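You operate a simulated robot arm through the tools that you are given. There is no shell and no other tool. Be economical: measure what you need, move in short steps, check, and stop when the job is done.

Carry out the task below with a simulated two-armed robot. There is one attempt and no reset: what you move stays moved.

TASK
Swap the dark valve for the blue one with the same letter, then switch on till the valves glow.
Fine: the dark valve goes on the red pad; the clear valves stay in; shut the cage and both its latches; stay on STANDBY, MAINS left on. Set down upright: dark valve. Where these are worked on the way, their far stop is far enough and under half their travel is too little: valve cage.

The check looks at the end state, three seconds after you hand in, the way a careful person would. Anything else that was tipped, shoved, dropped, spilled or broken makes it a failure.

THE ROBOT
Two 6-joint arms with two-finger grippers on one trunk, on a base that drives. Base frame: it is fixed to the floor where the robot stands at the start and does not move with it; the origin is under the middle of the robot, x ahead of it, y to its left, z up; the surface under the hand at the start is at about z = 83. Units: cm, degrees, N and s.
The left shoulder is at the start at [6, 14.3, 90], the right one opposite. With the tool pointing down near the work surface each hand reaches from about 30 to 72 cm from the robot's upright axis, wherever it stands, measured 20 degrees to its own side. Places, roughly: bench amp [50, -30, 80]; left cage latch [50, 0, 80]; mains switch of the bench amp [40, -30, 80]; red pad of the valve tray [70, 10, 80]; right cage latch [50, -20, 80]; standby switch of the bench amp [40, -40, 80]; valve cage [60, -20, 90]. Payload 2.45 kg a hand.
Tool frame (each hand has its own): the origin (TCP) lies between the finger pads and is the grasp point; the fingertips stand 2.6 cm ahead of it; z points along the fingers, y is the line along which they close. Largest opening 9.6 cm; the body of the gripper starts 6.9 cm behind the TCP.
Orientation is told as [roll, pitch, yaw] about the base's x, y, z axes, in that order, counted from this pose: with the fingers straight down and closing along the base's y, the tool's x points along the base's -x, its y along +y and its z along -z.

THE INTERFACE
- The arms move only by the tool nudge_tool. It takes "left_increments", "right_increments" or both (then of equal length, played together; a hand with none holds still); each is a list of rows, each an object of numbers (a shift or turn left out is 0, a gripper value left out holds the last): "tx", "ty", "tz": the shift along the tool's x, y, z in cm; "ax", "ay", "az": the turn, a rotation vector about the tool's x, y, z in degrees; "gripper": the opening, from 0 (shut) to 1 (fully open). In form: [{"tx": .., "ty": .., "tz": .., "ax": .., "ay": .., "az": .., "gripper": ..}, ...]. A call has 1 to 20 rows; each row is the pose to reach, as a shift and turn from the pose commanded when the call began, along the tool's axes at that moment. A row lasts 0.2 s, in which the tool goes at most 5 cm and 8.6 degrees; a call with a longer step from one row to the next is refused whole, and so is a gripper value outside its range. A pose out of reach is approached as far as the arm can. The call stops where the force on the tool passes 40 N (or 10 N more than at its start, if that is more) or the arm is blocked; 0.2 s more then pass. The fingers move at their own pace and stop on an object; they squeeze with about 21 N. The grip force told is the motor's: it shows also when the fingers shut on nothing. Time passes only in rows, and 0.2 s behind the last, so rows that repeat a pose let the fingers close. The reply holds the time, the measured pose of the TCP, the force on the tool along the base axes, the opening and the grip force, in the units named above and with some noise, with the torque about the TCP (base axes, N m) and any sound that the robot's microphone picked up.
- Cameras (640 x 400 px; columns grow to the right, rows downward): "scene" is now at [13.09, -4.54, 151.02]; the picture's right is [-0.35, -0.94, 0.00], its down [-0.70, 0.26, -0.67] and it looks along [0.62, -0.23, -0.75] (base axes); focal length 287 px, centre (320, 200). "left" rides on the left gripper at [8.2, -0.3, -9.8] in its tool frame; the picture's right is [0.04, 1.00, 0.00], its down [-0.73, 0.03, -0.68] and it looks along [-0.68, 0.03, 0.73] (tool axes); focal length 256 px, centre (320, 200). "right" rides on the right gripper at [8.2, 0.3, -9.8] in its tool frame; the picture's right is [-0.04, 1.00, 0.00], its down [-0.73, -0.03, -0.68] and it looks along [-0.68, -0.03, 0.73] (tool axes); focal length 256 px, centre (320, 200). There is no depth. A picture from a camera that has moved, and an enlarged one, comes with that camera's place and axes in the base frame and with its lens. The place of the scene camera against the robot may be out by one fixed shift of up to 2.5 cm in any direction.
- grab_frame(camera): a new picture of that camera. It takes no simulated time.
- raise_lower(by): slides the trunk up (or, below 0, down) by that many cm; the arms and the scene camera ride with it, the base frame stays. It gives what a move gives, with no picture.
- drive_base(legs): drives the robot by 1 to 6 legs, each [ahead, turn to the left] in cm and degrees, along the robot's own axes; the way and the turn of a leg run together, so that a leg with both is an arc; at most 150 cm and 180 degrees a leg. The arms and the cameras ride along, it lands a little off, and it stops where it bumps. It gives what a move gives.
- turn_head(pan, tilt): turns the head with the scene camera to pan (to the left, within 86 degrees either way) and tilt (down, from -29 to 69), counted from straight ahead of the robot. It gives what a move gives.
- close_up(camera, box): a new picture of the part [left, top, right, bottom] of that camera's present view, enlarged. It takes no simulated time.
- job_done(): hands the job in; it is judged then, once.

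Work in short steps. Places have to be worked out from the pictures, the camera data and where the tool is seen: move nearer, look again, correct. Check each grasp and each placing, and mend what went wrong. You have 120 turns and 100 pictures in all, those below and enlarged ones among them. Open the grippers and draw the arms clear of the work before you hand the job in, unless the task says otherwise; then end with one line.

The tools are called by a JSON object that holds its "fn" and its "kwargs". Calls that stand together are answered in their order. nudge_tool: Moves the arms, as the interface text tells. Its arguments: {"type":"object","properties":{"left_increments":{"type":"array"},"right_increments":{"type":"array"}},"required":[]} The other tools are called the same way: raise_lower (by) slides the trunk up or down; drive_base (legs) drives the base; turn_head (pan, tilt) turns the head that bears the scene camera; grab_frame (camera) takes a picture; close_up (camera, box) takes an enlarged picture of a part of a camera's view; job_done () hands the job in.

At the start:

```text
time_s: 0.0
left_tcp_pos: [48.27, 15.29, 118.08]
left_tool_rot: [-0.1, 0.0, 0.3]
left_contact_force: [-0.3, -0.1, -0.3]
left_moment: [0.0, 0.02, -0.03]
left_finger_gap: 9.6
left_finger_force: 0.0
right_tcp_pos: [43.24, -26.28, 121.03]
right_tool_rot: [0.0, 0.0, 0.2]
right_contact_force: [-0.4, -0.1, -0.5]
right_moment: [0.01, 0.01, -0.02]
right_finger_gap: 9.6
right_finger_force: 0.0
trunk travel left (down, up): [-52.5, 6.5]
robot x, y, heading: [0.01, -0.03, -0.0]
head pan, tilt: [-20.5, 48.3]
```

scene: 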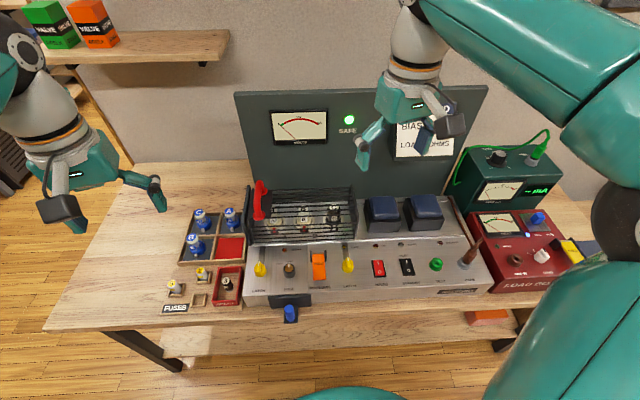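
right: 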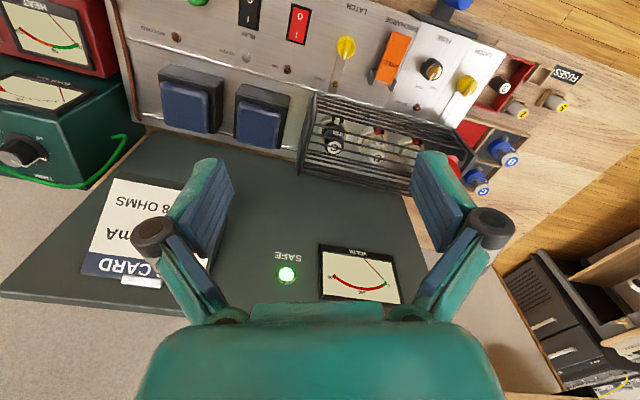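
left: 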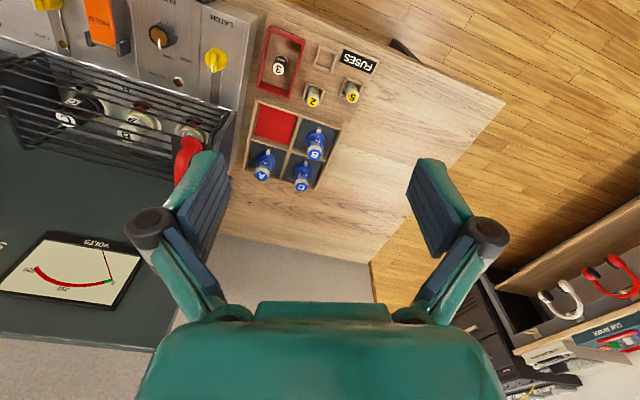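

The amp shows a caged row of valves, two latches, an orange discharge switch, mains, standby and the tray. I'll enlarge the views to read labels.

{"fn": "close_up", "kwargs": {"camera": "scene", "box": [230, 170, 370, 310]}}

{"fn": "close_up", "kwargs": {"camera": "scene", "box": [350, 190, 510, 310]}}

{"fn": "close_up", "kwargs": {"camera": "left", "box": [0, 0, 380, 240]}}

{"fn": "close_up", "kwargs": {"camera": "scene", "box": [250, 80, 490, 180]}}

```text
2.86 times, centred on (300, 240) of scene
camera zoom: at [13.09, -4.54, 151.02], right [-0.35, -0.94, 0.0], down [-0.7, 0.26, -0.67], along [0.62, -0.23, -0.75], focal length 819 px, centre (377, 86)
```

zoom: 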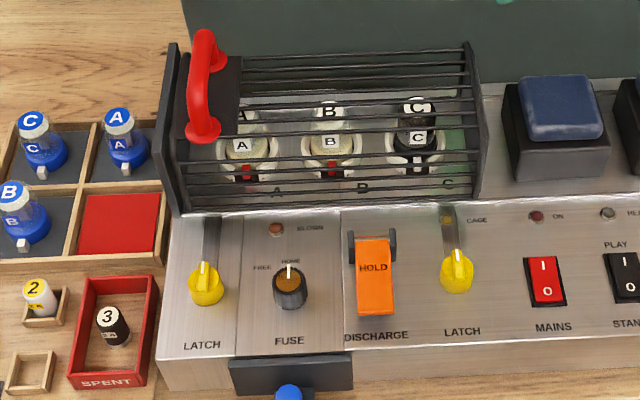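

```text
3.33 times, centred on (430, 250) of scene
camera zoom: at [13.09, -4.54, 151.02], right [-0.35, -0.94, 0.0], down [-0.7, 0.26, -0.67], along [0.62, -0.23, -0.75], focal length 956 px, centre (-47, 33)
```

zoom: 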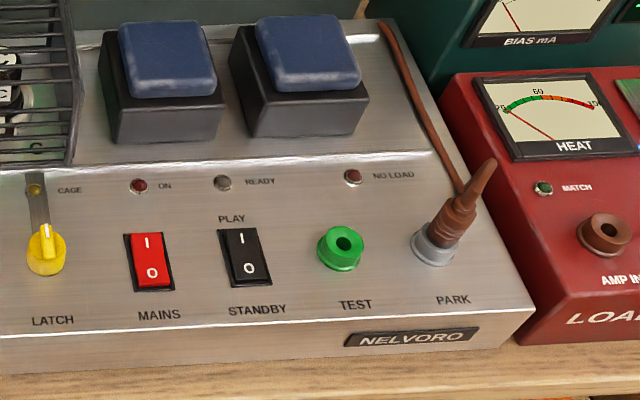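

```text
1.67 times, centred on (190, 120) of left
camera zoom: at [40.05, 14.76, 127.91], right [-0.04, 1.0, 0.0], down [0.73, 0.03, 0.68], along [0.68, 0.03, -0.73], focal length 427 px, centre (537, 333)
```

zoom: 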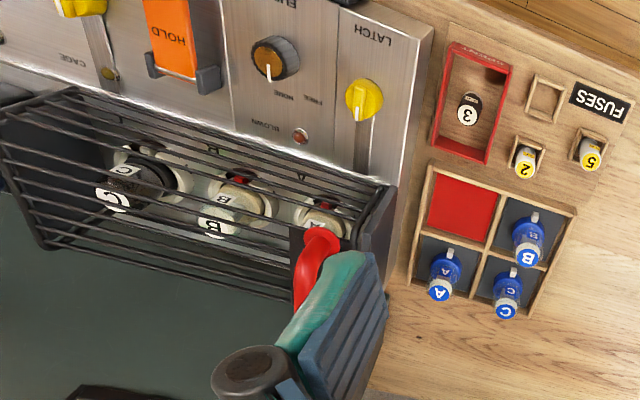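

```text
2.67 times, centred on (370, 130) of scene
camera zoom: at [13.09, -4.54, 151.02], right [-0.35, -0.94, 0.0], down [-0.7, 0.26, -0.67], along [0.62, -0.23, -0.75], focal length 765 px, centre (187, 387)
```

zoom: 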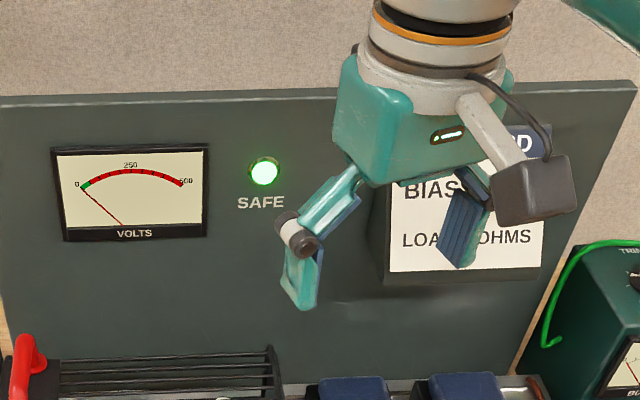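

The dark valve is C, so blue C replaces it. I triangulate the left latch at about [52, -0.7, 84]. Next I bring the left hand closer for a better look at the latch and cage.

{"fn": "nudge_tool", "kwargs": {"left_increments": [{"tx": 1, "ty": -3, "tz": 2}, {"tx": 2, "ty": -6, "tz": 5}, {"tx": 4, "ty": -9, "tz": 8}, {"tx": 5, "ty": -11, "tz": 11}]}}

{"fn": "grab_frame", "kwargs": {"camera": "left"}}

```text
time_s: 1.0
left_tcp_pos: [43.39, 4.04, 107.14]
left_tool_rot: [-0.1, 0.0, 0.3]
left_contact_force: [-0.1, 0.0, -0.4]
left_moment: [0.03, 0.0, 0.01]
left_finger_gap: 9.59
left_finger_force: 0.1
right_tcp_pos: [43.23, -26.49, 121.03]
right_tool_rot: [0.1, 0.0, 0.3]
right_contact_force: [-0.9, -0.1, -0.7]
right_moment: [-0.01, 0.02, 0.0]
right_finger_gap: 9.58
right_finger_force: 0.2
trunk travel left (down, up): [-52.5, 6.5]
robot x, y, heading: [-0.01, 0.1, 0.0]
head pan, tilt: [-20.5, 48.3]
```

```text
92 pictures are left
camera left: at [35.13, 3.69, 116.96], right [-0.04, 1.0, 0.0], down [0.73, 0.03, 0.68], along [0.68, 0.03, -0.73], focal length 256 px, centre (320, 200)
```

left: 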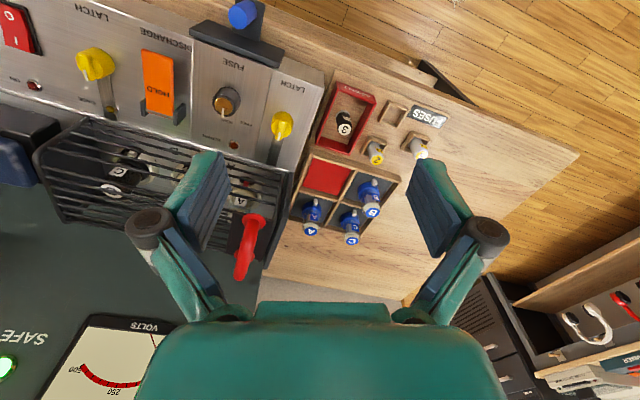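

Closer look at the latches and the handle.

{"fn": "close_up", "kwargs": {"camera": "left", "box": [40, 10, 320, 185]}}

{"fn": "close_up", "kwargs": {"camera": "scene", "box": [240, 240, 300, 290]}}

```text
2.29 times, centred on (180, 98) of left
camera zoom: at [35.13, 3.69, 116.96], right [-0.04, 1.0, 0.0], down [0.73, 0.03, 0.68], along [0.68, 0.03, -0.73], focal length 585 px, centre (640, 434)
```

zoom: 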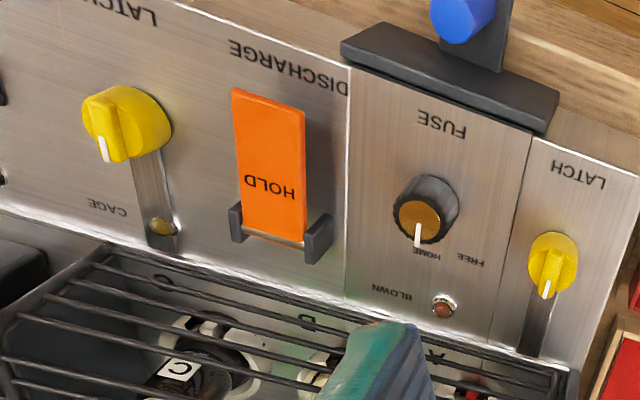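

```text
8.00 times, centred on (270, 265) of scene
camera zoom: at [13.15, -4.57, 151.01], right [-0.35, -0.94, 0.0], down [-0.7, 0.26, -0.66], along [0.62, -0.23, -0.75], focal length 2294 px, centre (720, -320)
```

zoom: 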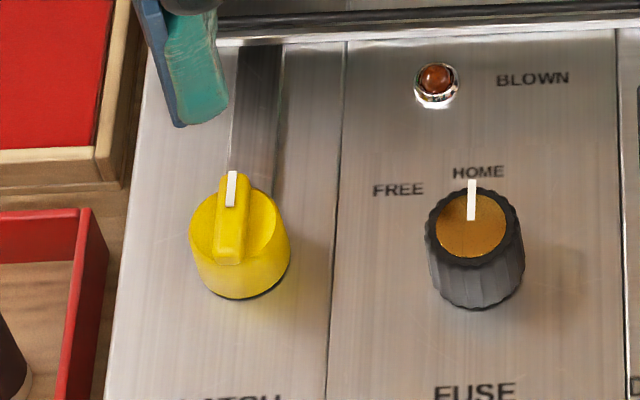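

Both latches are rotary knobs with a rib; the amp is yawed about -18°, with the left knob near [52,-0.8] and the right near [45,-22.5]. To learn the panel tilt and how the cage is hinged, I swing the left hand round for a side view.

{"fn": "nudge_tool", "kwargs": {"left_increments": [{"tx": 0, "ty": 3, "tz": 0, "az": 8}, {"tx": -1, "ty": 6, "tz": 1, "az": 16}, {"tx": -2, "ty": 9, "tz": 2, "az": 24}, {"tx": -3, "ty": 12, "tz": 3, "az": 32}, {"tx": -4, "ty": 14, "tz": 4, "az": 40}, {"tx": -5, "ty": 16, "tz": 5, "az": 48}, {"tx": -6, "ty": 17, "tz": 6, "az": 56}, {"tx": -7, "ty": 18, "tz": 7, "az": 64}, {"tx": -8, "ty": 18, "tz": 8, "az": 72}, {"tx": -9, "ty": 18, "tz": 9, "az": 80}]}}

{"fn": "grab_frame", "kwargs": {"camera": "left"}}

```text
time_s: 3.2
left_tcp_pos: [52.38, 22.19, 98.09]
left_tool_rot: [0.1, -0.1, -79.9]
left_contact_force: [1.1, -0.1, 0.0]
left_moment: [-0.02, -0.03, 0.0]
left_finger_gap: 9.62
left_finger_force: 0.1
right_tcp_pos: [43.29, -26.45, 121.17]
right_tool_rot: [0.0, 0.2, 0.3]
right_contact_force: [-0.3, -0.3, 0.0]
right_moment: [-0.02, 0.02, -0.01]
right_finger_gap: 9.62
right_finger_force: 0.0
trunk travel left (down, up): [-52.5, 6.5]
robot x, y, heading: [0.2, -0.06, -0.1]
head pan, tilt: [-20.5, 48.3]
```

```text
89 pictures are left
camera left: at [50.5, 30.1, 107.91], right [0.98, 0.21, 0.0], down [0.16, -0.72, 0.68], along [0.15, -0.66, -0.73], focal length 256 px, centre (320, 200)
```

left: 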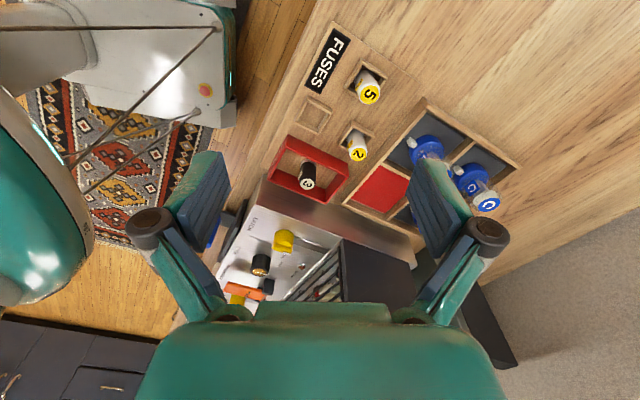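

The amp's left side is visible; enlarge it.

{"fn": "close_up", "kwargs": {"camera": "left", "box": [190, 180, 450, 330]}}

{"fn": "close_up", "kwargs": {"camera": "scene", "box": [235, 165, 375, 260]}}

```text
2.46 times, centred on (320, 255) of left
camera zoom: at [50.5, 30.1, 107.91], right [0.98, 0.21, 0.0], down [0.16, -0.72, 0.68], along [0.15, -0.66, -0.73], focal length 630 px, centre (320, 65)
```

zoom: 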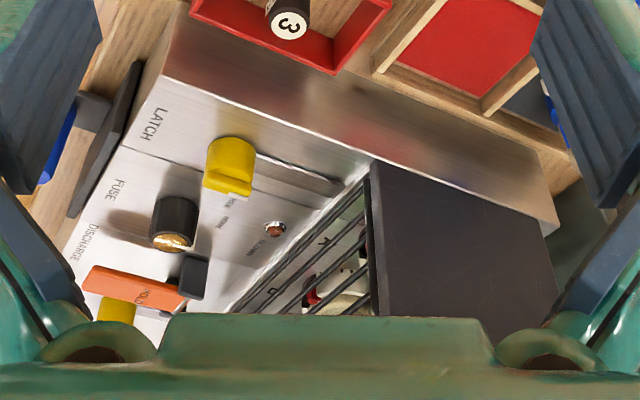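

```text
4.21 times, centred on (305, 212) of scene
camera zoom: at [13.14, -4.52, 151.01], right [-0.35, -0.94, 0.0], down [-0.7, 0.26, -0.66], along [0.62, -0.23, -0.75], focal length 1207 px, centre (383, 147)
```

zoom: 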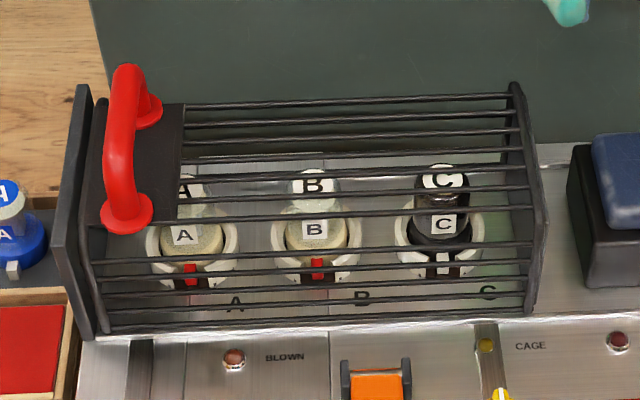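

The amp top looks flat and level, with the cage's front rail held by the latch tongues, so the cage probably hinges at the back. I bring the left hand above the left knob, yawed -18° to align with its rib.

{"fn": "nudge_tool", "kwargs": {"left_increments": [{"tx": -3, "ty": -0.5, "az": -8}, {"tx": -6, "ty": -1, "az": -16}, {"tx": -9, "ty": -1.6, "tz": 1, "az": -24}, {"tx": -12, "ty": -2.2, "tz": 1, "az": -32}, {"tx": -15, "ty": -2.8, "tz": 2, "az": -40}, {"tx": -18, "ty": -3.4, "tz": 2, "az": -48}, {"tx": -20.5, "ty": -4, "tz": 3, "az": -55}, {"tx": -22.6, "ty": -4.4, "tz": 4, "az": -62, "gripper": 0.6}, {"tx": -22.6, "ty": -4.4, "tz": 4, "az": -62, "gripper": 0.6}]}}

{"fn": "grab_frame", "kwargs": {"camera": "left"}}

```text
time_s: 5.2
left_tcp_pos: [51.94, -0.92, 94.12]
left_tool_rot: [-0.1, 0.0, -17.8]
left_contact_force: [-0.2, -0.3, 0.0]
left_moment: [0.0, 0.03, -0.01]
left_finger_gap: 5.76
left_finger_force: 0.0
right_tcp_pos: [43.23, -26.39, 120.95]
right_tool_rot: [0.1, 0.0, 0.3]
right_contact_force: [-0.2, -0.4, -0.6]
right_moment: [0.01, 0.01, -0.02]
right_finger_gap: 9.62
right_finger_force: 0.0
trunk travel left (down, up): [-52.5, 6.5]
robot x, y, heading: [-0.59, -0.25, -0.0]
head pan, tilt: [-20.5, 48.3]
```

```text
86 pictures are left
camera left: at [43.95, 1.15, 104.01], right [0.27, 0.96, 0.0], down [0.71, -0.19, 0.68], along [0.65, -0.18, -0.73], focal length 256 px, centre (320, 200)
```

left: 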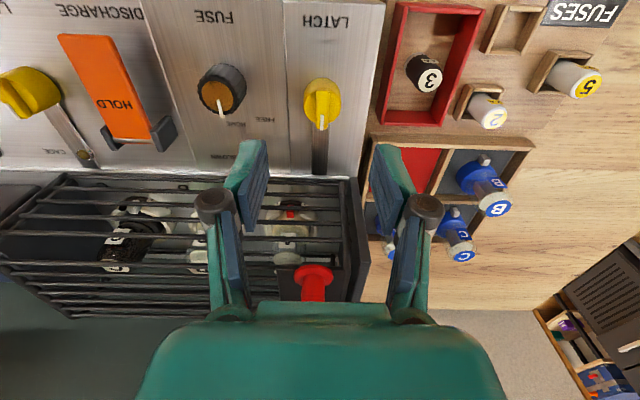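

Well aligned: the knob is directly below. I descend until the tips straddle the rib and close gently.

{"fn": "nudge_tool", "kwargs": {"left_increments": [{"tz": 3}, {"tz": 6, "tx": 0.2}, {"tz": 8.3, "tx": 0.3, "gripper": 0.6}, {"tz": 8.3, "tx": 0.3, "gripper": 0}, {"tz": 8.3, "tx": 0.3, "gripper": 0}, {"tz": 8.3, "tx": 0.3, "gripper": 0}]}}

{"fn": "grab_frame", "kwargs": {"camera": "left"}}

```text
time_s: 6.6
left_tcp_pos: [51.79, -0.89, 85.89]
left_tool_rot: [-0.1, 0.0, -17.7]
left_contact_force: [0.8, 2.9, -1.9]
left_moment: [0.02, -0.54, -0.05]
left_finger_gap: 2.93
left_finger_force: 44.7
right_tcp_pos: [43.3, -26.38, 121.12]
right_tool_rot: [0.1, 0.0, 0.4]
right_contact_force: [-0.2, 0.0, 0.4]
right_moment: [0.02, 0.01, -0.02]
right_finger_gap: 9.57
right_finger_force: 0.1
trunk travel left (down, up): [-52.5, 6.5]
robot x, y, heading: [-0.18, 0.08, -0.1]
head pan, tilt: [-20.5, 48.3]
```

```text
85 pictures are left
camera left: at [43.75, 1.37, 95.73], right [0.27, 0.96, 0.0], down [0.71, -0.19, 0.68], along [0.65, -0.18, -0.73], focal length 256 px, centre (320, 200)
```

left: 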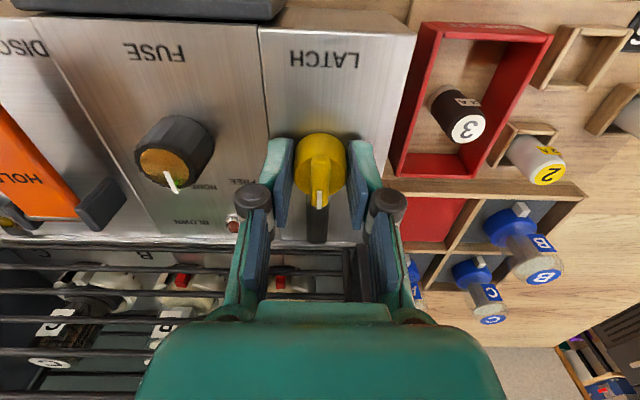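

Fingers hold the knob body (2.9 cm) and are centred on it. I try a turn to feel which way it goes.

{"fn": "nudge_tool", "kwargs": {"left_increments": [{"az": 6, "gripper": 0}, {"az": 12}, {"az": 18}, {"az": 24}]}}

{"fn": "grab_frame", "kwargs": {"camera": "left"}}

```text
time_s: 7.6
left_tcp_pos: [51.68, -0.75, 85.89]
left_tool_rot: [-0.1, -0.1, -41.9]
left_contact_force: [5.0, 5.5, 4.4]
left_moment: [0.55, 0.42, 0.01]
left_finger_gap: 2.93
left_finger_force: 44.8
right_tcp_pos: [43.24, -26.36, 121.1]
right_tool_rot: [0.0, 0.0, 0.3]
right_contact_force: [0.7, -1.3, -0.3]
right_moment: [0.02, 0.03, 0.01]
right_finger_gap: 9.59
right_finger_force: 0.1
trunk travel left (down, up): [-52.5, 6.5]
robot x, y, heading: [0.36, -0.17, 0.1]
head pan, tilt: [-20.5, 48.3]
```

```text
84 pictures are left
camera left: at [45.34, 4.42, 95.73], right [0.64, 0.77, 0.0], down [0.57, -0.47, 0.68], along [0.52, -0.43, -0.73], focal length 256 px, centre (320, 200)
```

left: 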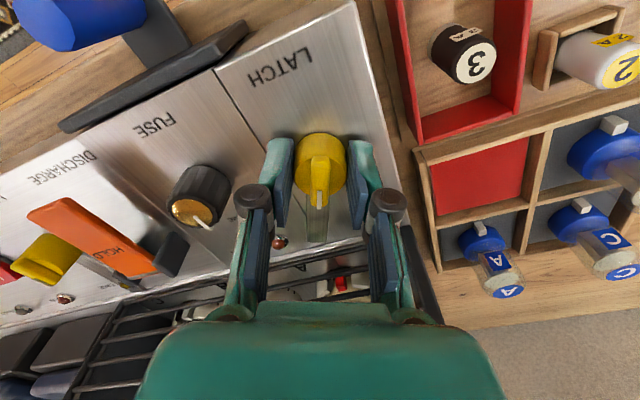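

The knob and tongue turn with the hand freely. I continue to 90° in all.

{"fn": "nudge_tool", "kwargs": {"left_increments": [{"az": 8}, {"az": 16}, {"az": 24}, {"az": 32}, {"az": 40}, {"az": 48}, {"az": 56}, {"az": 64}, {"az": 66}]}}

{"fn": "grab_frame", "kwargs": {"camera": "left"}}

```text
time_s: 9.6
left_tcp_pos: [51.78, -0.79, 85.83]
left_tool_rot: [0.1, -0.2, -107.7]
left_contact_force: [9.5, 13.3, 11.8]
left_moment: [-0.09, -0.18, 0.04]
left_finger_gap: 2.93
left_finger_force: 44.7
right_tcp_pos: [43.22, -26.27, 121.13]
right_tool_rot: [0.0, 0.0, 0.2]
right_contact_force: [-0.2, -0.1, -0.3]
right_moment: [-0.01, -0.02, 0.0]
right_finger_gap: 9.62
right_finger_force: 0.1
trunk travel left (down, up): [-52.5, 6.5]
robot x, y, heading: [0.2, -0.02, 0.3]
head pan, tilt: [-20.5, 48.3]
```

```text
83 pictures are left
camera left: at [53.87, 7.13, 95.71], right [0.96, -0.27, 0.0], down [-0.2, -0.7, 0.68], along [-0.18, -0.66, -0.73], focal length 256 px, centre (320, 200)
```

left: 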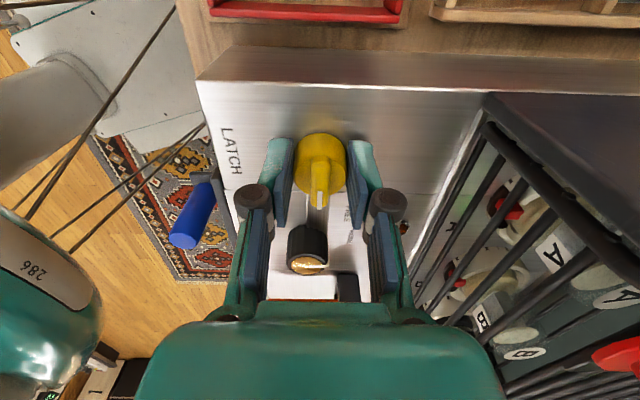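

Left tongue is now clear at 90°. I release, raise and rotate the left hand back, while bringing the right hand over the right latch, yawed -18°.

{"fn": "nudge_tool", "kwargs": {"left_increments": [{"gripper": 0.55}, {"gripper": 0.55}, {"tz": -4}, {"tz": -8}, {"tz": -12, "az": -8}, {"tz": -12, "az": -16}, {"tz": -12, "az": -24}, {"tz": -12, "az": -32}, {"tz": -12, "az": -40}, {"tz": -12, "az": -48}, {"tz": -12, "az": -56}, {"tz": -12, "az": -64}, {"tz": -12, "az": -72}, {"tz": -12, "az": -80}, {"tz": -12, "az": -88}, {"tz": -12, "az": -90}], "right_increments": [{"tz": 0, "az": 4}, {"tz": 3, "az": 8}, {"tz": 6, "ty": 1, "az": 12}, {"tz": 9, "ty": 2, "az": 16}, {"tz": 12, "ty": 3, "az": 18}, {"tz": 15, "tx": -1, "ty": 3.8, "az": 18.2}, {"tz": 18, "tx": -1.9, "ty": 3.8, "az": 18.2}, {"tz": 21, "tx": -1.9, "ty": 3.8, "az": 18.2}, {"tz": 24, "tx": -1.9, "ty": 3.8, "az": 18.2}, {"tz": 26.5, "tx": -1.9, "ty": 3.8, "az": 18.2, "gripper": 0.6}, {"tz": 26.5, "tx": -1.9, "ty": 3.8, "az": 18.2}, {"tz": 26.5, "tx": -1.9, "ty": 3.8, "az": 18.2}, {"tz": 26.5, "tx": -1.9, "ty": 3.8, "az": 18.2}, {"tz": 26.5, "tx": -1.9, "ty": 3.8, "az": 18.2}, {"tz": 26.5, "tx": -1.9, "ty": 3.8, "az": 18.2}, {"tz": 26.5, "tx": -1.9, "ty": 3.8, "az": 18.2}]}}

{"fn": "grab_frame", "kwargs": {"camera": "right"}}

```text
time_s: 13.0
left_tcp_pos: [51.67, -0.88, 97.97]
left_tool_rot: [-0.2, 0.0, -17.6]
left_contact_force: [-0.5, -0.8, 0.1]
left_moment: [-0.01, -0.03, -0.03]
left_finger_gap: 5.25
left_finger_force: 0.1
right_tcp_pos: [45.17, -22.6, 94.58]
right_tool_rot: [0.1, 0.0, -18.0]
right_contact_force: [-1.1, -0.7, -0.3]
right_moment: [0.03, -0.03, -0.06]
right_finger_gap: 5.76
right_finger_force: 0.1
trunk travel left (down, up): [-52.5, 6.5]
robot x, y, heading: [0.14, 0.2, 0.2]
head pan, tilt: [-20.5, 48.3]
```

```text
82 pictures are left
camera right: at [37.37, -19.74, 104.42], right [0.35, 0.94, 0.0], down [0.69, -0.25, 0.68], along [0.64, -0.23, -0.73], focal length 256 px, centre (320, 200)
```

right: 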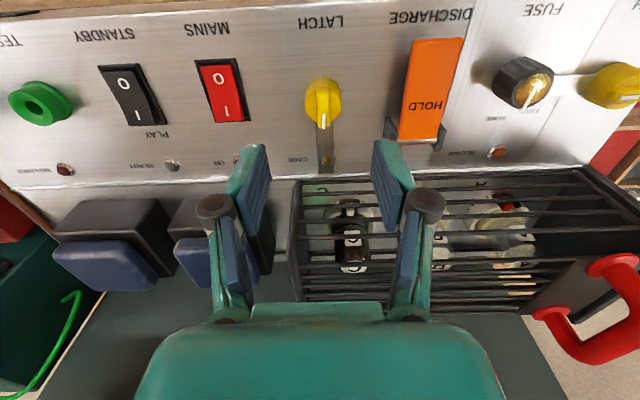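

The right knob is slightly left of centre; I correct 0.3 cm, descend, grip, and turn 24°.

{"fn": "nudge_tool", "kwargs": {"right_increments": [{"tz": 3, "ty": 0.3}, {"tz": 6, "ty": 0.35}, {"tz": 8.6, "ty": 0.35, "gripper": 0.6}, {"tz": 8.6, "ty": 0.35, "gripper": 0}, {"tz": 8.6, "ty": 0.35, "gripper": 0}, {"tz": 8.6, "ty": 0.35, "gripper": 0}, {"tz": 8.6, "ty": 0.35, "az": 6}, {"tz": 8.6, "ty": 0.35, "az": 12}, {"tz": 8.6, "ty": 0.35, "az": 18}, {"tz": 8.6, "ty": 0.35, "az": 24}]}}

{"fn": "grab_frame", "kwargs": {"camera": "right"}}

```text
time_s: 15.2
left_tcp_pos: [51.66, -1.01, 97.91]
left_tool_rot: [0.0, 0.0, -17.8]
left_contact_force: [-1.2, -0.9, 0.9]
left_moment: [-0.01, -0.01, 0.01]
left_finger_gap: 5.29
left_finger_force: 0.2
right_tcp_pos: [45.14, -22.38, 85.94]
right_tool_rot: [-0.1, 0.1, -42.0]
right_contact_force: [0.6, -12.3, 5.1]
right_moment: [0.01, 0.64, 0.0]
right_finger_gap: 2.93
right_finger_force: 44.6
trunk travel left (down, up): [-52.5, 6.5]
robot x, y, heading: [0.19, -0.14, -0.1]
head pan, tilt: [-20.5, 48.3]
```

```text
81 pictures are left
camera right: at [39.3, -16.68, 95.85], right [0.7, 0.72, 0.0], down [0.53, -0.51, 0.68], along [0.49, -0.47, -0.73], focal length 256 px, centre (320, 200)
```

right: 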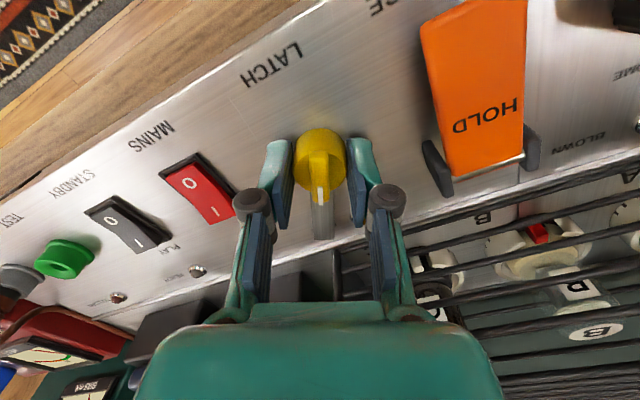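

It turns with the hand. I continue to 90°, release, rise and unwind.

{"fn": "nudge_tool", "kwargs": {"right_increments": [{"az": 8}, {"az": 16}, {"az": 24}, {"az": 32}, {"az": 40}, {"az": 48}, {"az": 56}, {"az": 64}, {"az": 66}, {"az": 66, "gripper": 0.5}, {"az": 66, "gripper": 0.5}, {"az": 66, "gripper": 0.5, "tz": -4}, {"az": 66, "gripper": 0.5, "tz": -8}, {"az": 66, "gripper": 0.5, "tz": -12}]}}

{"fn": "grab_frame", "kwargs": {"camera": "right"}}

{"fn": "close_up", "kwargs": {"camera": "scene", "box": [230, 170, 400, 290]}}

```text
time_s: 18.2
left_tcp_pos: [51.61, -0.83, 97.9]
left_tool_rot: [-0.1, 0.0, -17.6]
left_contact_force: [0.4, -0.7, -0.4]
left_moment: [-0.02, -0.03, 0.01]
left_finger_gap: 5.28
left_finger_force: 0.1
right_tcp_pos: [45.16, -22.36, 98.07]
right_tool_rot: [0.0, 0.0, -107.9]
right_contact_force: [0.5, 0.0, -1.1]
right_moment: [0.04, -0.01, 0.02]
right_finger_gap: 4.83
right_finger_force: 0.0
trunk travel left (down, up): [-52.5, 6.5]
robot x, y, heading: [-0.18, 0.15, -0.0]
head pan, tilt: [-20.5, 48.3]
```

```text
80 pictures are left
camera right: at [47.92, -14.61, 107.93], right [0.94, -0.34, 0.0], down [-0.25, -0.69, 0.68], along [-0.23, -0.64, -0.73], focal length 256 px, centre (320, 200)
```

right: 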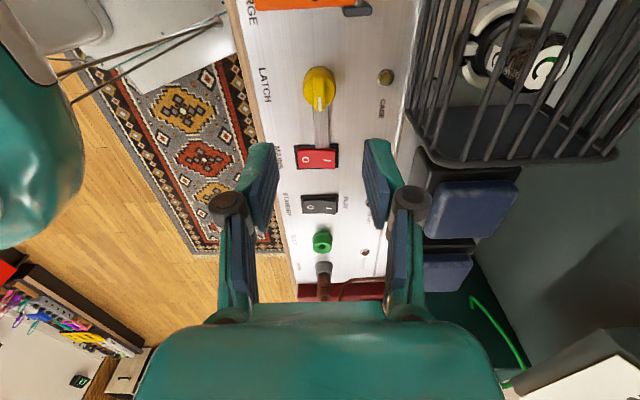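

```text
3.33 times, centred on (315, 230) of scene
camera zoom: at [13.01, -4.53, 151.02], right [-0.35, -0.94, 0.0], down [-0.7, 0.26, -0.67], along [0.62, -0.23, -0.75], focal length 956 px, centre (337, 100)
```

zoom: 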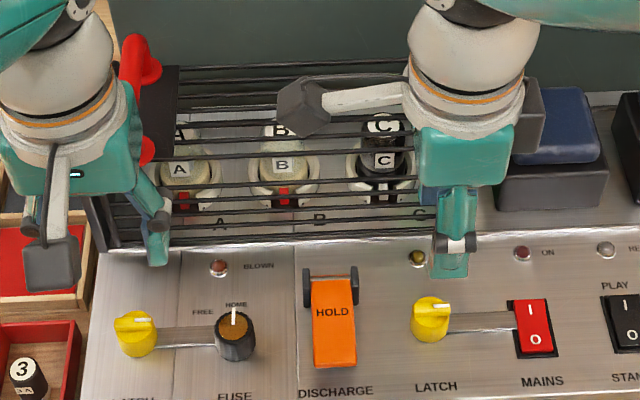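

Both tongues are clear. I unwind the right hand and retract it, and raise the left hand to view the handle.

{"fn": "nudge_tool", "kwargs": {"right_increments": [{"tz": -3, "az": -8}, {"tz": -6, "az": -16}, {"tz": -9, "az": -24}, {"tz": -12, "az": -32}, {"tz": -12, "az": -40}, {"tz": -12, "az": -48, "tx": -3}, {"tz": -12, "az": -56, "tx": -6}, {"tz": -12, "az": -64, "tx": -9}, {"tz": -12, "az": -72, "tx": -12}, {"tz": -12, "az": -80, "tx": -14}, {"tz": -12, "az": -88, "tx": -14}, {"tz": -12, "az": -90, "tx": -14}], "left_increments": [{"tz": -3}, {"tz": -6}, {"tz": -9}, {"tz": -12}, {"tz": -14}, {"tz": -14}, {"tz": -14}, {"tz": -14}, {"tz": -14}, {"tz": -14}, {"tz": -14}, {"tz": -14}]}}

{"fn": "grab_frame", "kwargs": {"camera": "left"}}

{"fn": "grab_frame", "kwargs": {"camera": "right"}}

{"fn": "grab_frame", "kwargs": {"camera": "scene"}}

```text
time_s: 20.8
left_tcp_pos: [51.76, -0.85, 111.85]
left_tool_rot: [0.0, 0.0, -17.9]
left_contact_force: [-0.1, -0.3, 0.0]
left_moment: [0.0, 0.03, -0.01]
left_finger_gap: 5.28
left_finger_force: 0.1
right_tcp_pos: [40.92, -35.59, 110.0]
right_tool_rot: [-0.1, 0.0, -17.8]
right_contact_force: [-0.8, 0.4, 0.6]
right_moment: [0.02, 0.0, 0.0]
right_finger_gap: 4.83
right_finger_force: 0.0
trunk travel left (down, up): [-52.5, 6.5]
robot x, y, heading: [-0.07, -0.08, 0.2]
head pan, tilt: [-20.5, 48.3]
```

```text
78 pictures are left
camera left: at [43.77, 1.28, 121.64], right [0.27, 0.96, 0.0], down [0.71, -0.19, 0.68], along [0.65, -0.18, -0.73], focal length 256 px, centre (320, 200)
```

left: 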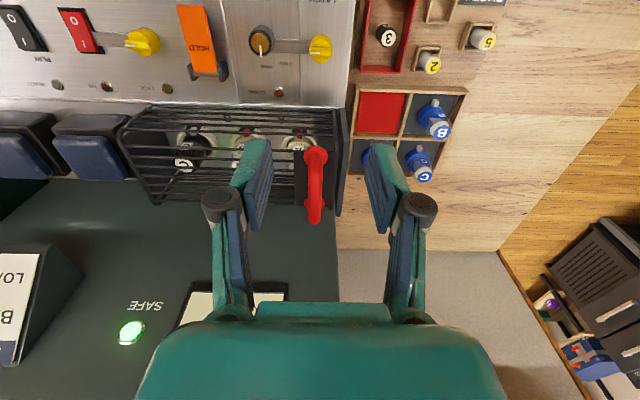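

```text
77 pictures are left
camera right: at [33.17, -32.82, 119.83], right [0.34, 0.94, 0.0], down [0.69, -0.25, 0.68], along [0.64, -0.23, -0.73], focal length 256 px, centre (320, 200)
```

right: 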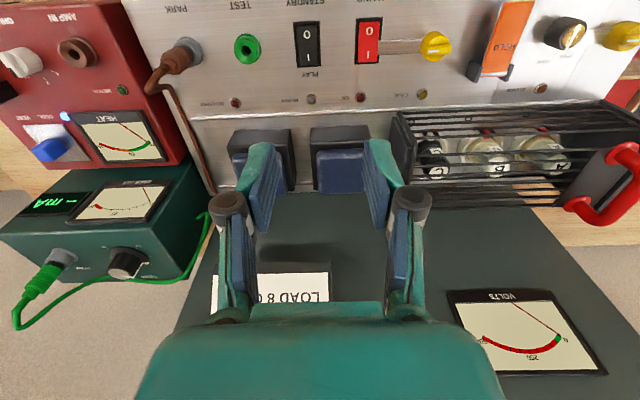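

```text
76 pictures are left
camera scene: at [13.09, -4.55, 151.02], right [-0.35, -0.94, 0.0], down [-0.7, 0.26, -0.67], along [0.62, -0.23, -0.75], focal length 287 px, centre (320, 200)
```

scene: 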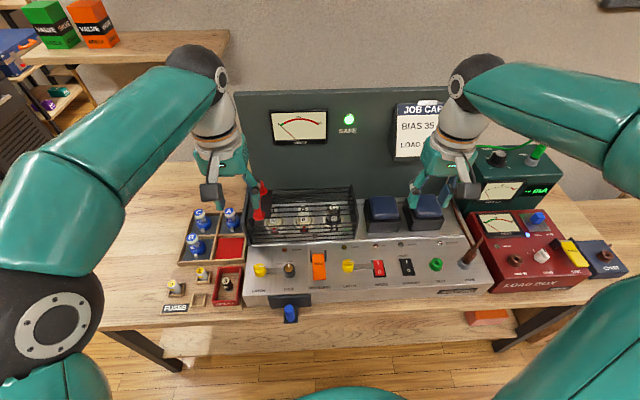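

I triangulate the handle bar at about [65,-5.5,97], along the amp's depth. Enlarging views to find the hinge.

{"fn": "close_up", "kwargs": {"camera": "left", "box": [110, 80, 370, 240]}}

{"fn": "close_up", "kwargs": {"camera": "right", "box": [380, 60, 640, 230]}}

```text
2.46 times, centred on (240, 160) of left
camera zoom: at [43.77, 1.28, 121.64], right [0.27, 0.96, 0.0], down [0.71, -0.19, 0.68], along [0.65, -0.18, -0.73], focal length 630 px, centre (517, 298)
```

zoom: 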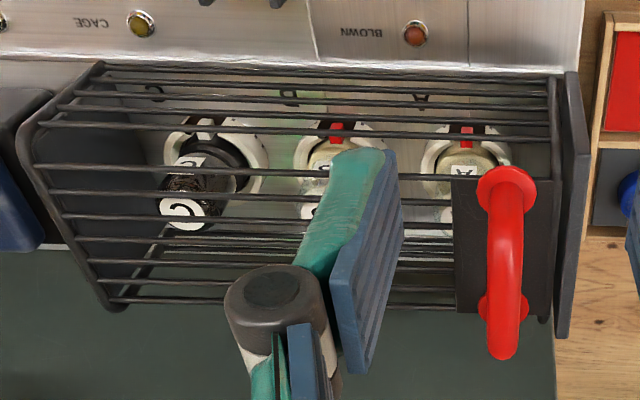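

```text
2.35 times, centred on (510, 145) of right
camera zoom: at [33.17, -32.82, 119.83], right [0.34, 0.94, 0.0], down [0.69, -0.25, 0.68], along [0.64, -0.23, -0.73], focal length 602 px, centre (-127, 329)
```

zoom: 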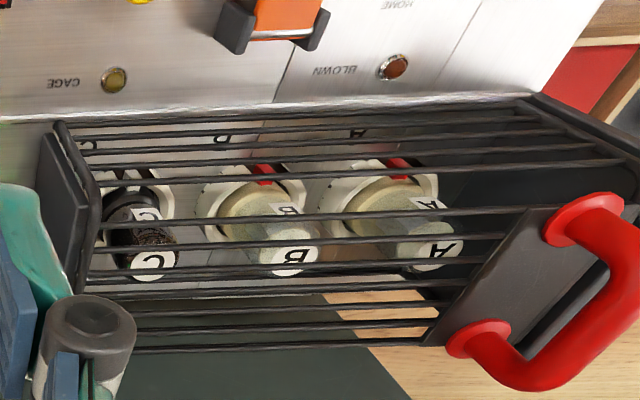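

The hinge line is unclear: the backboard sits only ~7 cm behind the cage. I swing the left hand to the cage's left side for a proper end-on view.

{"fn": "nudge_tool", "kwargs": {"left_increments": [{"ty": 3, "az": 8}, {"ty": 7, "az": 16}, {"ty": 11, "az": 24, "tx": -2}, {"ty": 15, "az": 32, "tx": -4}, {"ty": 18, "az": 40, "tx": -5}, {"ty": 20, "az": 48, "tx": -6}, {"ty": 20, "az": 56, "tx": -7}, {"ty": 20, "az": 64, "tx": -7}, {"ty": 20, "az": 72, "tx": -7, "tz": 2}, {"ty": 20, "az": 80, "tx": -7, "tz": 5}, {"ty": 20, "az": 88, "tx": -7, "tz": 8}]}}

{"fn": "nudge_tool", "kwargs": {"left_increments": [{"ay": -8}, {"ay": -16}, {"ay": -24}, {"ay": -30}]}}

{"fn": "grab_frame", "kwargs": {"camera": "left"}}

```text
time_s: 23.2
left_tcp_pos: [64.51, 16.24, 103.84]
left_tool_rot: [0.0, -0.2, -105.9]
left_contact_force: [0.2, -0.6, 0.2]
left_moment: [-0.03, 0.01, 0.02]
left_finger_gap: 5.27
left_finger_force: 0.1
left hand out of reach, approached as far as the arm can: row 5, 6, 7, 8, 9, 10
right_tcp_pos: [40.92, -35.65, 109.87]
right_tool_rot: [0.0, 0.1, -17.9]
right_contact_force: [-1.1, 0.4, 0.5]
right_moment: [-0.04, -0.02, 0.01]
right_finger_gap: 4.79
right_finger_force: 0.1
trunk travel left (down, up): [-52.5, 6.5]
robot x, y, heading: [-0.07, 0.45, 0.1]
head pan, tilt: [-20.5, 48.3]
```

```text
time_s: 24.2
left_tcp_pos: [62.62, 16.21, 103.28]
left_tool_rot: [0.1, -30.2, -105.9]
left_contact_force: [0.4, 0.0, -0.5]
left_moment: [-0.03, 0.01, -0.04]
left_finger_gap: 5.3
left_finger_force: 0.1
left hand out of reach, approached as far as the arm can: row 1, 2, 3, 4
right_tcp_pos: [40.79, -35.67, 110.0]
right_tool_rot: [0.0, 0.1, -18.0]
right_contact_force: [-0.4, 0.5, -0.3]
right_moment: [0.0, 0.05, -0.03]
right_finger_gap: 4.78
right_finger_force: 0.0
trunk travel left (down, up): [-52.5, 6.5]
robot x, y, heading: [-0.03, 0.6, -0.1]
head pan, tilt: [-20.5, 48.3]
```

```text
73 pictures are left
camera left: at [65.39, 27.72, 107.61], right [0.97, -0.24, -0.02], down [-0.05, -0.29, 0.96], along [-0.23, -0.93, -0.29], focal length 256 px, centre (320, 200)
```

left: 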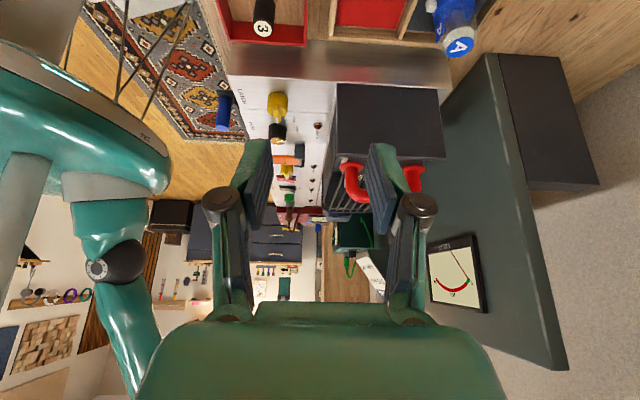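

Upside-down end-on view; enlarge the cage end.

{"fn": "close_up", "kwargs": {"camera": "left", "box": [230, 50, 490, 220]}}

```text
2.35 times, centred on (360, 135) of left
camera zoom: at [65.39, 27.72, 107.61], right [0.97, -0.24, -0.02], down [-0.05, -0.29, 0.96], along [-0.23, -0.93, -0.29], focal length 602 px, centre (226, 353)
```

zoom: 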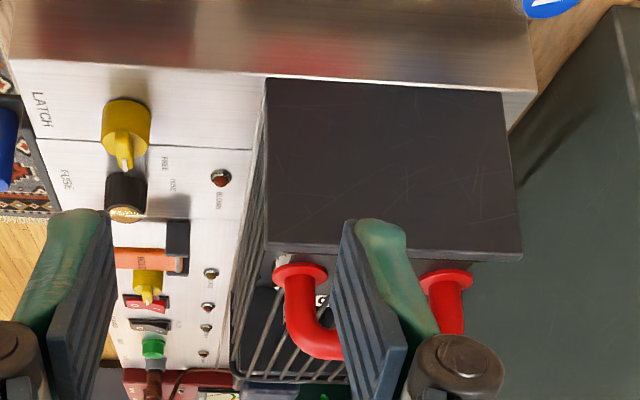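

No hinge pin visible from here. I'll return to hover over the handle, grip it, and feel how the cage moves.

{"fn": "nudge_tool", "kwargs": {"left_increments": [{"ay": 8}, {"ay": 16}, {"ay": 24}, {"ay": 30}]}}

{"fn": "nudge_tool", "kwargs": {"left_increments": [{"az": -8, "tz": -2}, {"az": -16, "tz": -4, "tx": -2, "ty": 0.6}, {"az": -24, "tz": -4, "tx": -4.5, "ty": 1.4}, {"az": -32, "tz": -4, "tx": -7, "ty": 2}, {"az": -40, "tz": -4, "tx": -9.5, "ty": 3}, {"az": -48, "tz": -4, "tx": -12, "ty": 3.6}, {"az": -56, "tz": -4, "tx": -14.5, "ty": 4.4}, {"az": -64, "tz": -4, "tx": -17, "ty": 5.2}, {"az": -72, "tz": -4, "tx": -19, "ty": 5.8}, {"az": -80, "tz": -4, "tx": -20.6, "ty": 6.3}, {"az": -88, "tz": -4, "tx": -20.6, "ty": 6.3, "gripper": 0.6}, {"az": -88, "tz": -4, "tx": -20.6, "ty": 6.3, "gripper": 0.6}]}}

{"fn": "grab_frame", "kwargs": {"camera": "left"}}

```text
time_s: 25.2
left_tcp_pos: [62.48, 16.13, 103.22]
left_tool_rot: [0.0, 0.0, -105.8]
left_contact_force: [-0.4, 1.0, -0.4]
left_moment: [0.01, 0.03, -0.01]
left_finger_gap: 5.31
left_finger_force: 0.0
right_tcp_pos: [40.81, -35.62, 110.07]
right_tool_rot: [-0.1, 0.0, -17.9]
right_contact_force: [0.0, 0.4, 0.3]
right_moment: [0.0, -0.01, 0.03]
right_finger_gap: 4.77
right_finger_force: 0.1
trunk travel left (down, up): [-52.5, 6.5]
robot x, y, heading: [0.09, -0.39, -0.0]
head pan, tilt: [-20.5, 48.3]
```

```text
time_s: 27.8
left_tcp_pos: [58.79, -4.01, 106.05]
left_tool_rot: [-0.2, 0.0, -17.7]
left_contact_force: [0.2, -0.5, 0.1]
left_moment: [-0.03, 0.02, 0.0]
left_finger_gap: 5.75
left_finger_force: 0.2
left hand out of reach, approached as far as the arm can: row 5, 6, 7, 8, 9, 10, 11, 12
right_tcp_pos: [40.92, -35.64, 110.03]
right_tool_rot: [0.0, 0.0, -17.9]
right_contact_force: [-0.1, -0.2, 0.0]
right_moment: [-0.02, 0.0, -0.01]
right_finger_gap: 4.79
right_finger_force: 0.0
trunk travel left (down, up): [-52.5, 6.5]
robot x, y, heading: [-0.2, 0.01, 0.0]
head pan, tilt: [-20.5, 48.3]
```

```text
71 pictures are left
camera left: at [50.83, -1.9, 115.76], right [0.26, 0.96, 0.0], down [0.71, -0.19, 0.68], along [0.65, -0.18, -0.73], focal length 256 px, centre (320, 200)
```

left: 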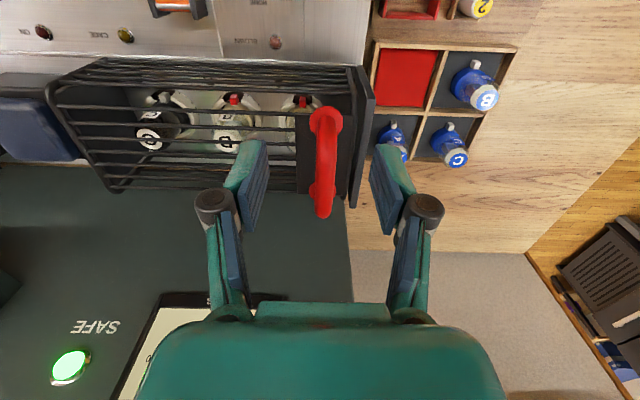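

The handle is beyond reach from here. I drive ahead 12 cm so cage, valves and tray are comfortably reachable.

{"fn": "drive_base", "kwargs": {"legs": [[12, 0]]}}

{"fn": "grab_frame", "kwargs": {"camera": "left"}}

{"fn": "grab_frame", "kwargs": {"camera": "scene"}}

```text
time_s: 29.1
left_tcp_pos: [71.09, -4.04, 105.95]
left_tool_rot: [0.0, 0.1, -17.7]
left_contact_force: [0.9, 0.1, -0.2]
left_moment: [0.0, 0.05, 0.01]
left_finger_gap: 5.78
left_finger_force: 0.1
right_tcp_pos: [53.12, -35.55, 109.93]
right_tool_rot: [0.0, 0.3, -17.9]
right_contact_force: [0.9, -0.1, 0.6]
right_moment: [0.0, 0.06, -0.02]
right_finger_gap: 4.79
right_finger_force: 0.1
trunk travel left (down, up): [-52.5, 6.5]
robot x, y, heading: [11.88, 0.3, -0.1]
head pan, tilt: [-20.5, 48.3]
```

```text
70 pictures are left
camera left: at [63.1, -1.87, 115.66], right [0.27, 0.96, 0.0], down [0.71, -0.19, 0.68], along [0.65, -0.18, -0.74], focal length 256 px, centre (320, 200)
```

left: 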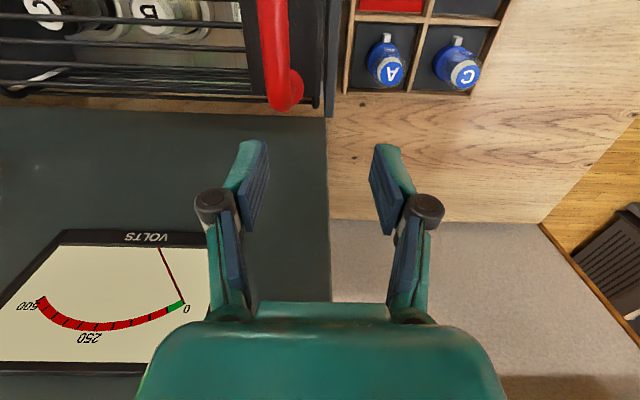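

```text
69 pictures are left
camera scene: at [25.42, -4.54, 150.99], right [-0.35, -0.94, 0.0], down [-0.7, 0.26, -0.66], along [0.62, -0.23, -0.75], focal length 287 px, centre (320, 200)
```

scene: 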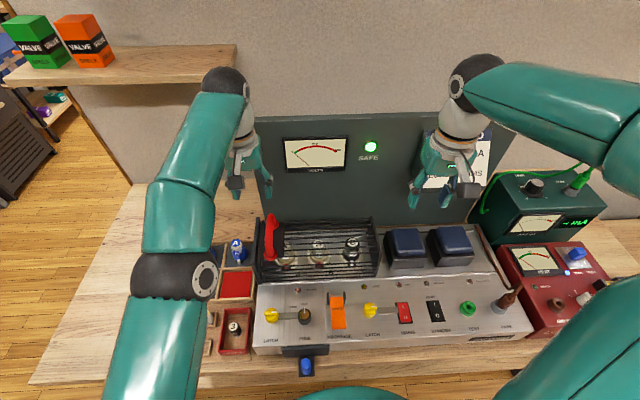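

Handle bar runs from about [60,-4] to [69.7,-6.7] at z≈96. First a cautious move back to learn where the commanded pose stands.

{"fn": "nudge_tool", "kwargs": {"left_increments": [{"tx": 4}, {"tx": 8}, {"tx": 8}]}}

```text
time_s: 29.9
left_tcp_pos: [63.19, -1.55, 105.92]
left_tool_rot: [-0.1, -0.1, -17.8]
left_contact_force: [0.1, -0.7, -0.6]
left_moment: [0.02, -0.01, 0.0]
left_finger_gap: 5.76
left_finger_force: 0.0
right_tcp_pos: [52.85, -35.63, 109.94]
right_tool_rot: [0.0, 0.1, -18.0]
right_contact_force: [0.8, -0.1, 0.6]
right_moment: [0.02, 0.01, 0.04]
right_finger_gap: 4.81
right_finger_force: 0.1
trunk travel left (down, up): [-52.5, 6.5]
robot x, y, heading: [11.68, 0.04, -0.1]
head pan, tilt: [-20.5, 48.3]
```

Commanded equals actual. I move over the bar, stop a little above, and look.

{"fn": "nudge_tool", "kwargs": {"left_increments": [{"tx": -2.7, "ty": -3.1}, {"tx": -2.7, "ty": -3.1, "tz": 3}, {"tx": -2.7, "ty": -3.1, "tz": 5}]}}

{"fn": "grab_frame", "kwargs": {"camera": "left"}}

```text
time_s: 30.6
left_tcp_pos: [64.94, -5.39, 101.01]
left_tool_rot: [-0.1, 0.0, -17.7]
left_contact_force: [0.4, -0.7, 0.6]
left_moment: [0.01, 0.01, -0.02]
left_finger_gap: 5.75
left_finger_force: 0.0
right_tcp_pos: [52.85, -35.65, 110.08]
right_tool_rot: [0.0, 0.1, -17.9]
right_contact_force: [-0.2, -0.2, 0.7]
right_moment: [0.01, 0.0, -0.02]
right_finger_gap: 4.81
right_finger_force: 0.1
trunk travel left (down, up): [-52.5, 6.5]
robot x, y, heading: [12.25, -0.21, 0.0]
head pan, tilt: [-20.5, 48.3]
```

```text
68 pictures are left
camera left: at [56.93, -3.26, 110.75], right [0.27, 0.96, 0.0], down [0.71, -0.2, 0.68], along [0.65, -0.18, -0.73], focal length 256 px, centre (320, 200)
```

left: 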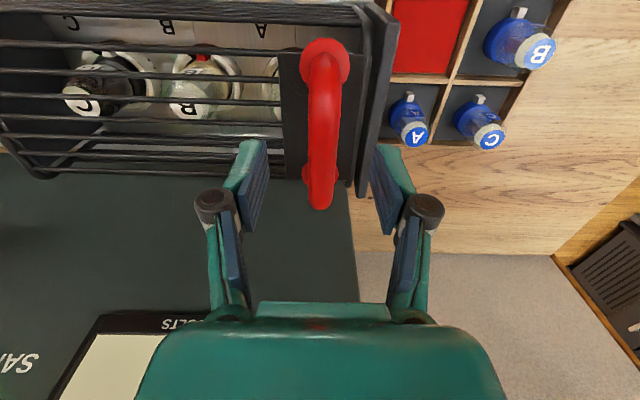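

Bar is centred. I narrow the opening to miss the outer cheek, descend and grip the bar.

{"fn": "nudge_tool", "kwargs": {"left_increments": [{"gripper": 0.4}, {"tz": 2, "gripper": 0.4}, {"tz": 4, "gripper": 0.4}, {"tz": 4, "gripper": 0}, {"tz": 4, "gripper": 0}]}}

{"fn": "grab_frame", "kwargs": {"camera": "left"}}

```text
time_s: 31.9
left_tcp_pos: [64.94, -5.34, 96.9]
left_tool_rot: [0.0, 0.0, -17.7]
left_contact_force: [0.2, -0.2, -2.5]
left_moment: [-0.11, -0.34, 0.37]
left_finger_gap: 1.64
left_finger_force: 42.2
right_tcp_pos: [52.88, -35.57, 109.97]
right_tool_rot: [0.0, 0.0, -17.8]
right_contact_force: [0.7, -0.1, -0.7]
right_moment: [0.01, 0.03, 0.02]
right_finger_gap: 4.79
right_finger_force: 0.0
trunk travel left (down, up): [-52.5, 6.5]
robot x, y, heading: [12.21, 0.07, -0.0]
head pan, tilt: [-20.5, 48.3]
```

```text
67 pictures are left
camera left: at [56.95, -3.16, 106.74], right [0.27, 0.96, 0.0], down [0.71, -0.19, 0.68], along [0.65, -0.18, -0.73], focal length 256 px, centre (320, 200)
```

left: 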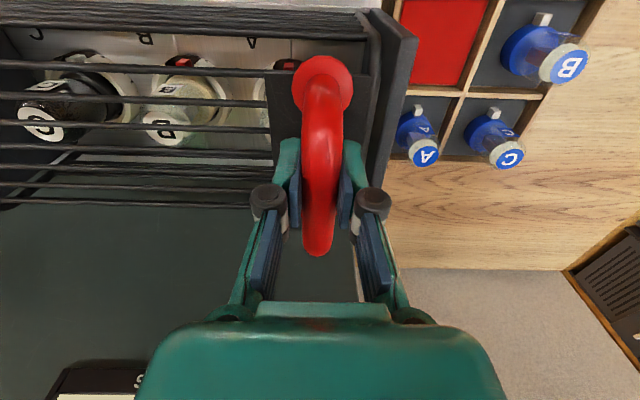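

Handle gripped. A small lift of 0.6 cm to feel the response.

{"fn": "nudge_tool", "kwargs": {"left_increments": [{"tz": -0.3, "gripper": 0}, {"tz": -0.6}, {"tz": -0.6}]}}

```text
time_s: 32.7
left_tcp_pos: [65.01, -5.25, 97.01]
left_tool_rot: [0.1, 0.7, -17.7]
left_contact_force: [8.4, -2.4, -15.3]
left_moment: [-0.09, -0.24, 0.37]
left_finger_gap: 1.66
left_finger_force: 42.5
right_tcp_pos: [53.22, -35.57, 110.0]
right_tool_rot: [-0.1, 0.2, -18.0]
right_contact_force: [-0.6, 0.4, 0.2]
right_moment: [0.01, 0.03, 0.02]
right_finger_gap: 4.82
right_finger_force: 0.0
trunk travel left (down, up): [-52.5, 6.5]
robot x, y, heading: [12.23, 0.11, -0.1]
head pan, tilt: [-20.5, 48.3]
stopped in row 3 (left hand): the force on the tool passed its limit at 41 N (the readings are from after the stop); the commanded pose is now the measured one
```

The reaction force points from the handle toward rear-bottom, so the hinge is at the cage's rear lower edge (about 7.9 cm behind, 14.5 cm below). I follow that arc with a partial hand tilt.

{"fn": "nudge_tool", "kwargs": {"left_increments": [{"tx": -1.03, "tz": -0.5, "ay": 2.5, "gripper": 0}, {"tx": -2.1, "tz": -0.95, "ay": 5}, {"tx": -3.2, "tz": -1.3, "ay": 7.5}, {"tx": -4.3, "tz": -1.6, "ay": 10}]}}

{"fn": "close_up", "kwargs": {"camera": "scene", "box": [220, 120, 480, 290]}}

```text
time_s: 33.3
left_tcp_pos: [65.75, -5.72, 97.56]
left_tool_rot: [0.3, 6.9, -17.8]
left_contact_force: [-8.4, 1.1, 1.3]
left_moment: [0.46, 0.65, 0.65]
left_finger_gap: 1.67
left_finger_force: 42.4
right_tcp_pos: [52.68, -35.55, 110.2]
right_tool_rot: [-0.1, 0.0, -17.9]
right_contact_force: [0.1, -0.2, -0.1]
right_moment: [0.02, 0.02, 0.01]
right_finger_gap: 4.8
right_finger_force: 0.1
trunk travel left (down, up): [-52.5, 6.5]
robot x, y, heading: [12.06, -0.17, -0.3]
head pan, tilt: [-20.5, 48.3]
stopped in row 3 (left hand): the force on the tool passed its limit at 55 N (the readings are from after the stop); the commanded pose is now the measured one
```

```text
2.35 times, centred on (350, 205) of scene
camera zoom: at [25.01, -4.51, 151.09], right [-0.35, -0.94, 0.0], down [-0.7, 0.26, -0.67], along [0.62, -0.23, -0.75], focal length 675 px, centre (249, 188)
```

zoom: 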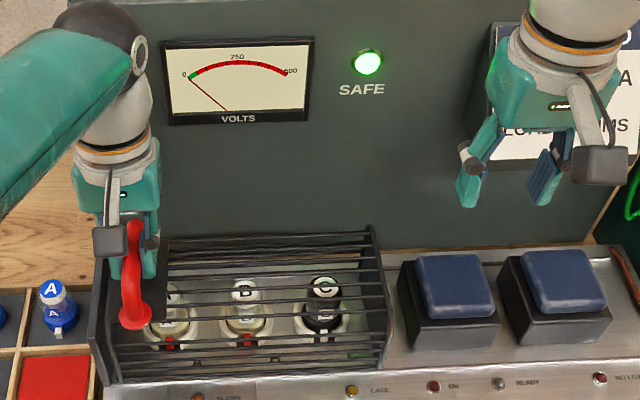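

The cage started to rotate: displacement per degree suggests a hinge nearer, around z≈89. I continue with full hand rotation in finer steps.

{"fn": "nudge_tool", "kwargs": {"left_increments": [{"tx": -0.28, "tz": -0.17, "ay": 2, "gripper": 0}, {"tx": -0.56, "tz": -0.34, "ay": 4}, {"tx": -0.85, "tz": -0.5, "ay": 6}, {"tx": -1.14, "tz": -0.65, "ay": 8}]}}

```text
time_s: 34.3
left_tcp_pos: [66.43, -6.06, 97.91]
left_tool_rot: [0.3, 14.5, -18.0]
left_contact_force: [-32.2, 10.4, -0.1]
left_moment: [-0.09, -0.55, 0.66]
left_finger_gap: 1.71
left_finger_force: 42.3
left hand out of reach, approached as far as the arm can: row 4
right_tcp_pos: [52.57, -35.57, 110.34]
right_tool_rot: [0.0, -0.1, -17.9]
right_contact_force: [0.0, -1.0, 0.5]
right_moment: [0.02, 0.01, -0.05]
right_finger_gap: 4.79
right_finger_force: 0.1
trunk travel left (down, up): [-52.5, 6.5]
robot x, y, heading: [11.84, -0.42, -0.1]
head pan, tilt: [-20.5, 48.3]
```

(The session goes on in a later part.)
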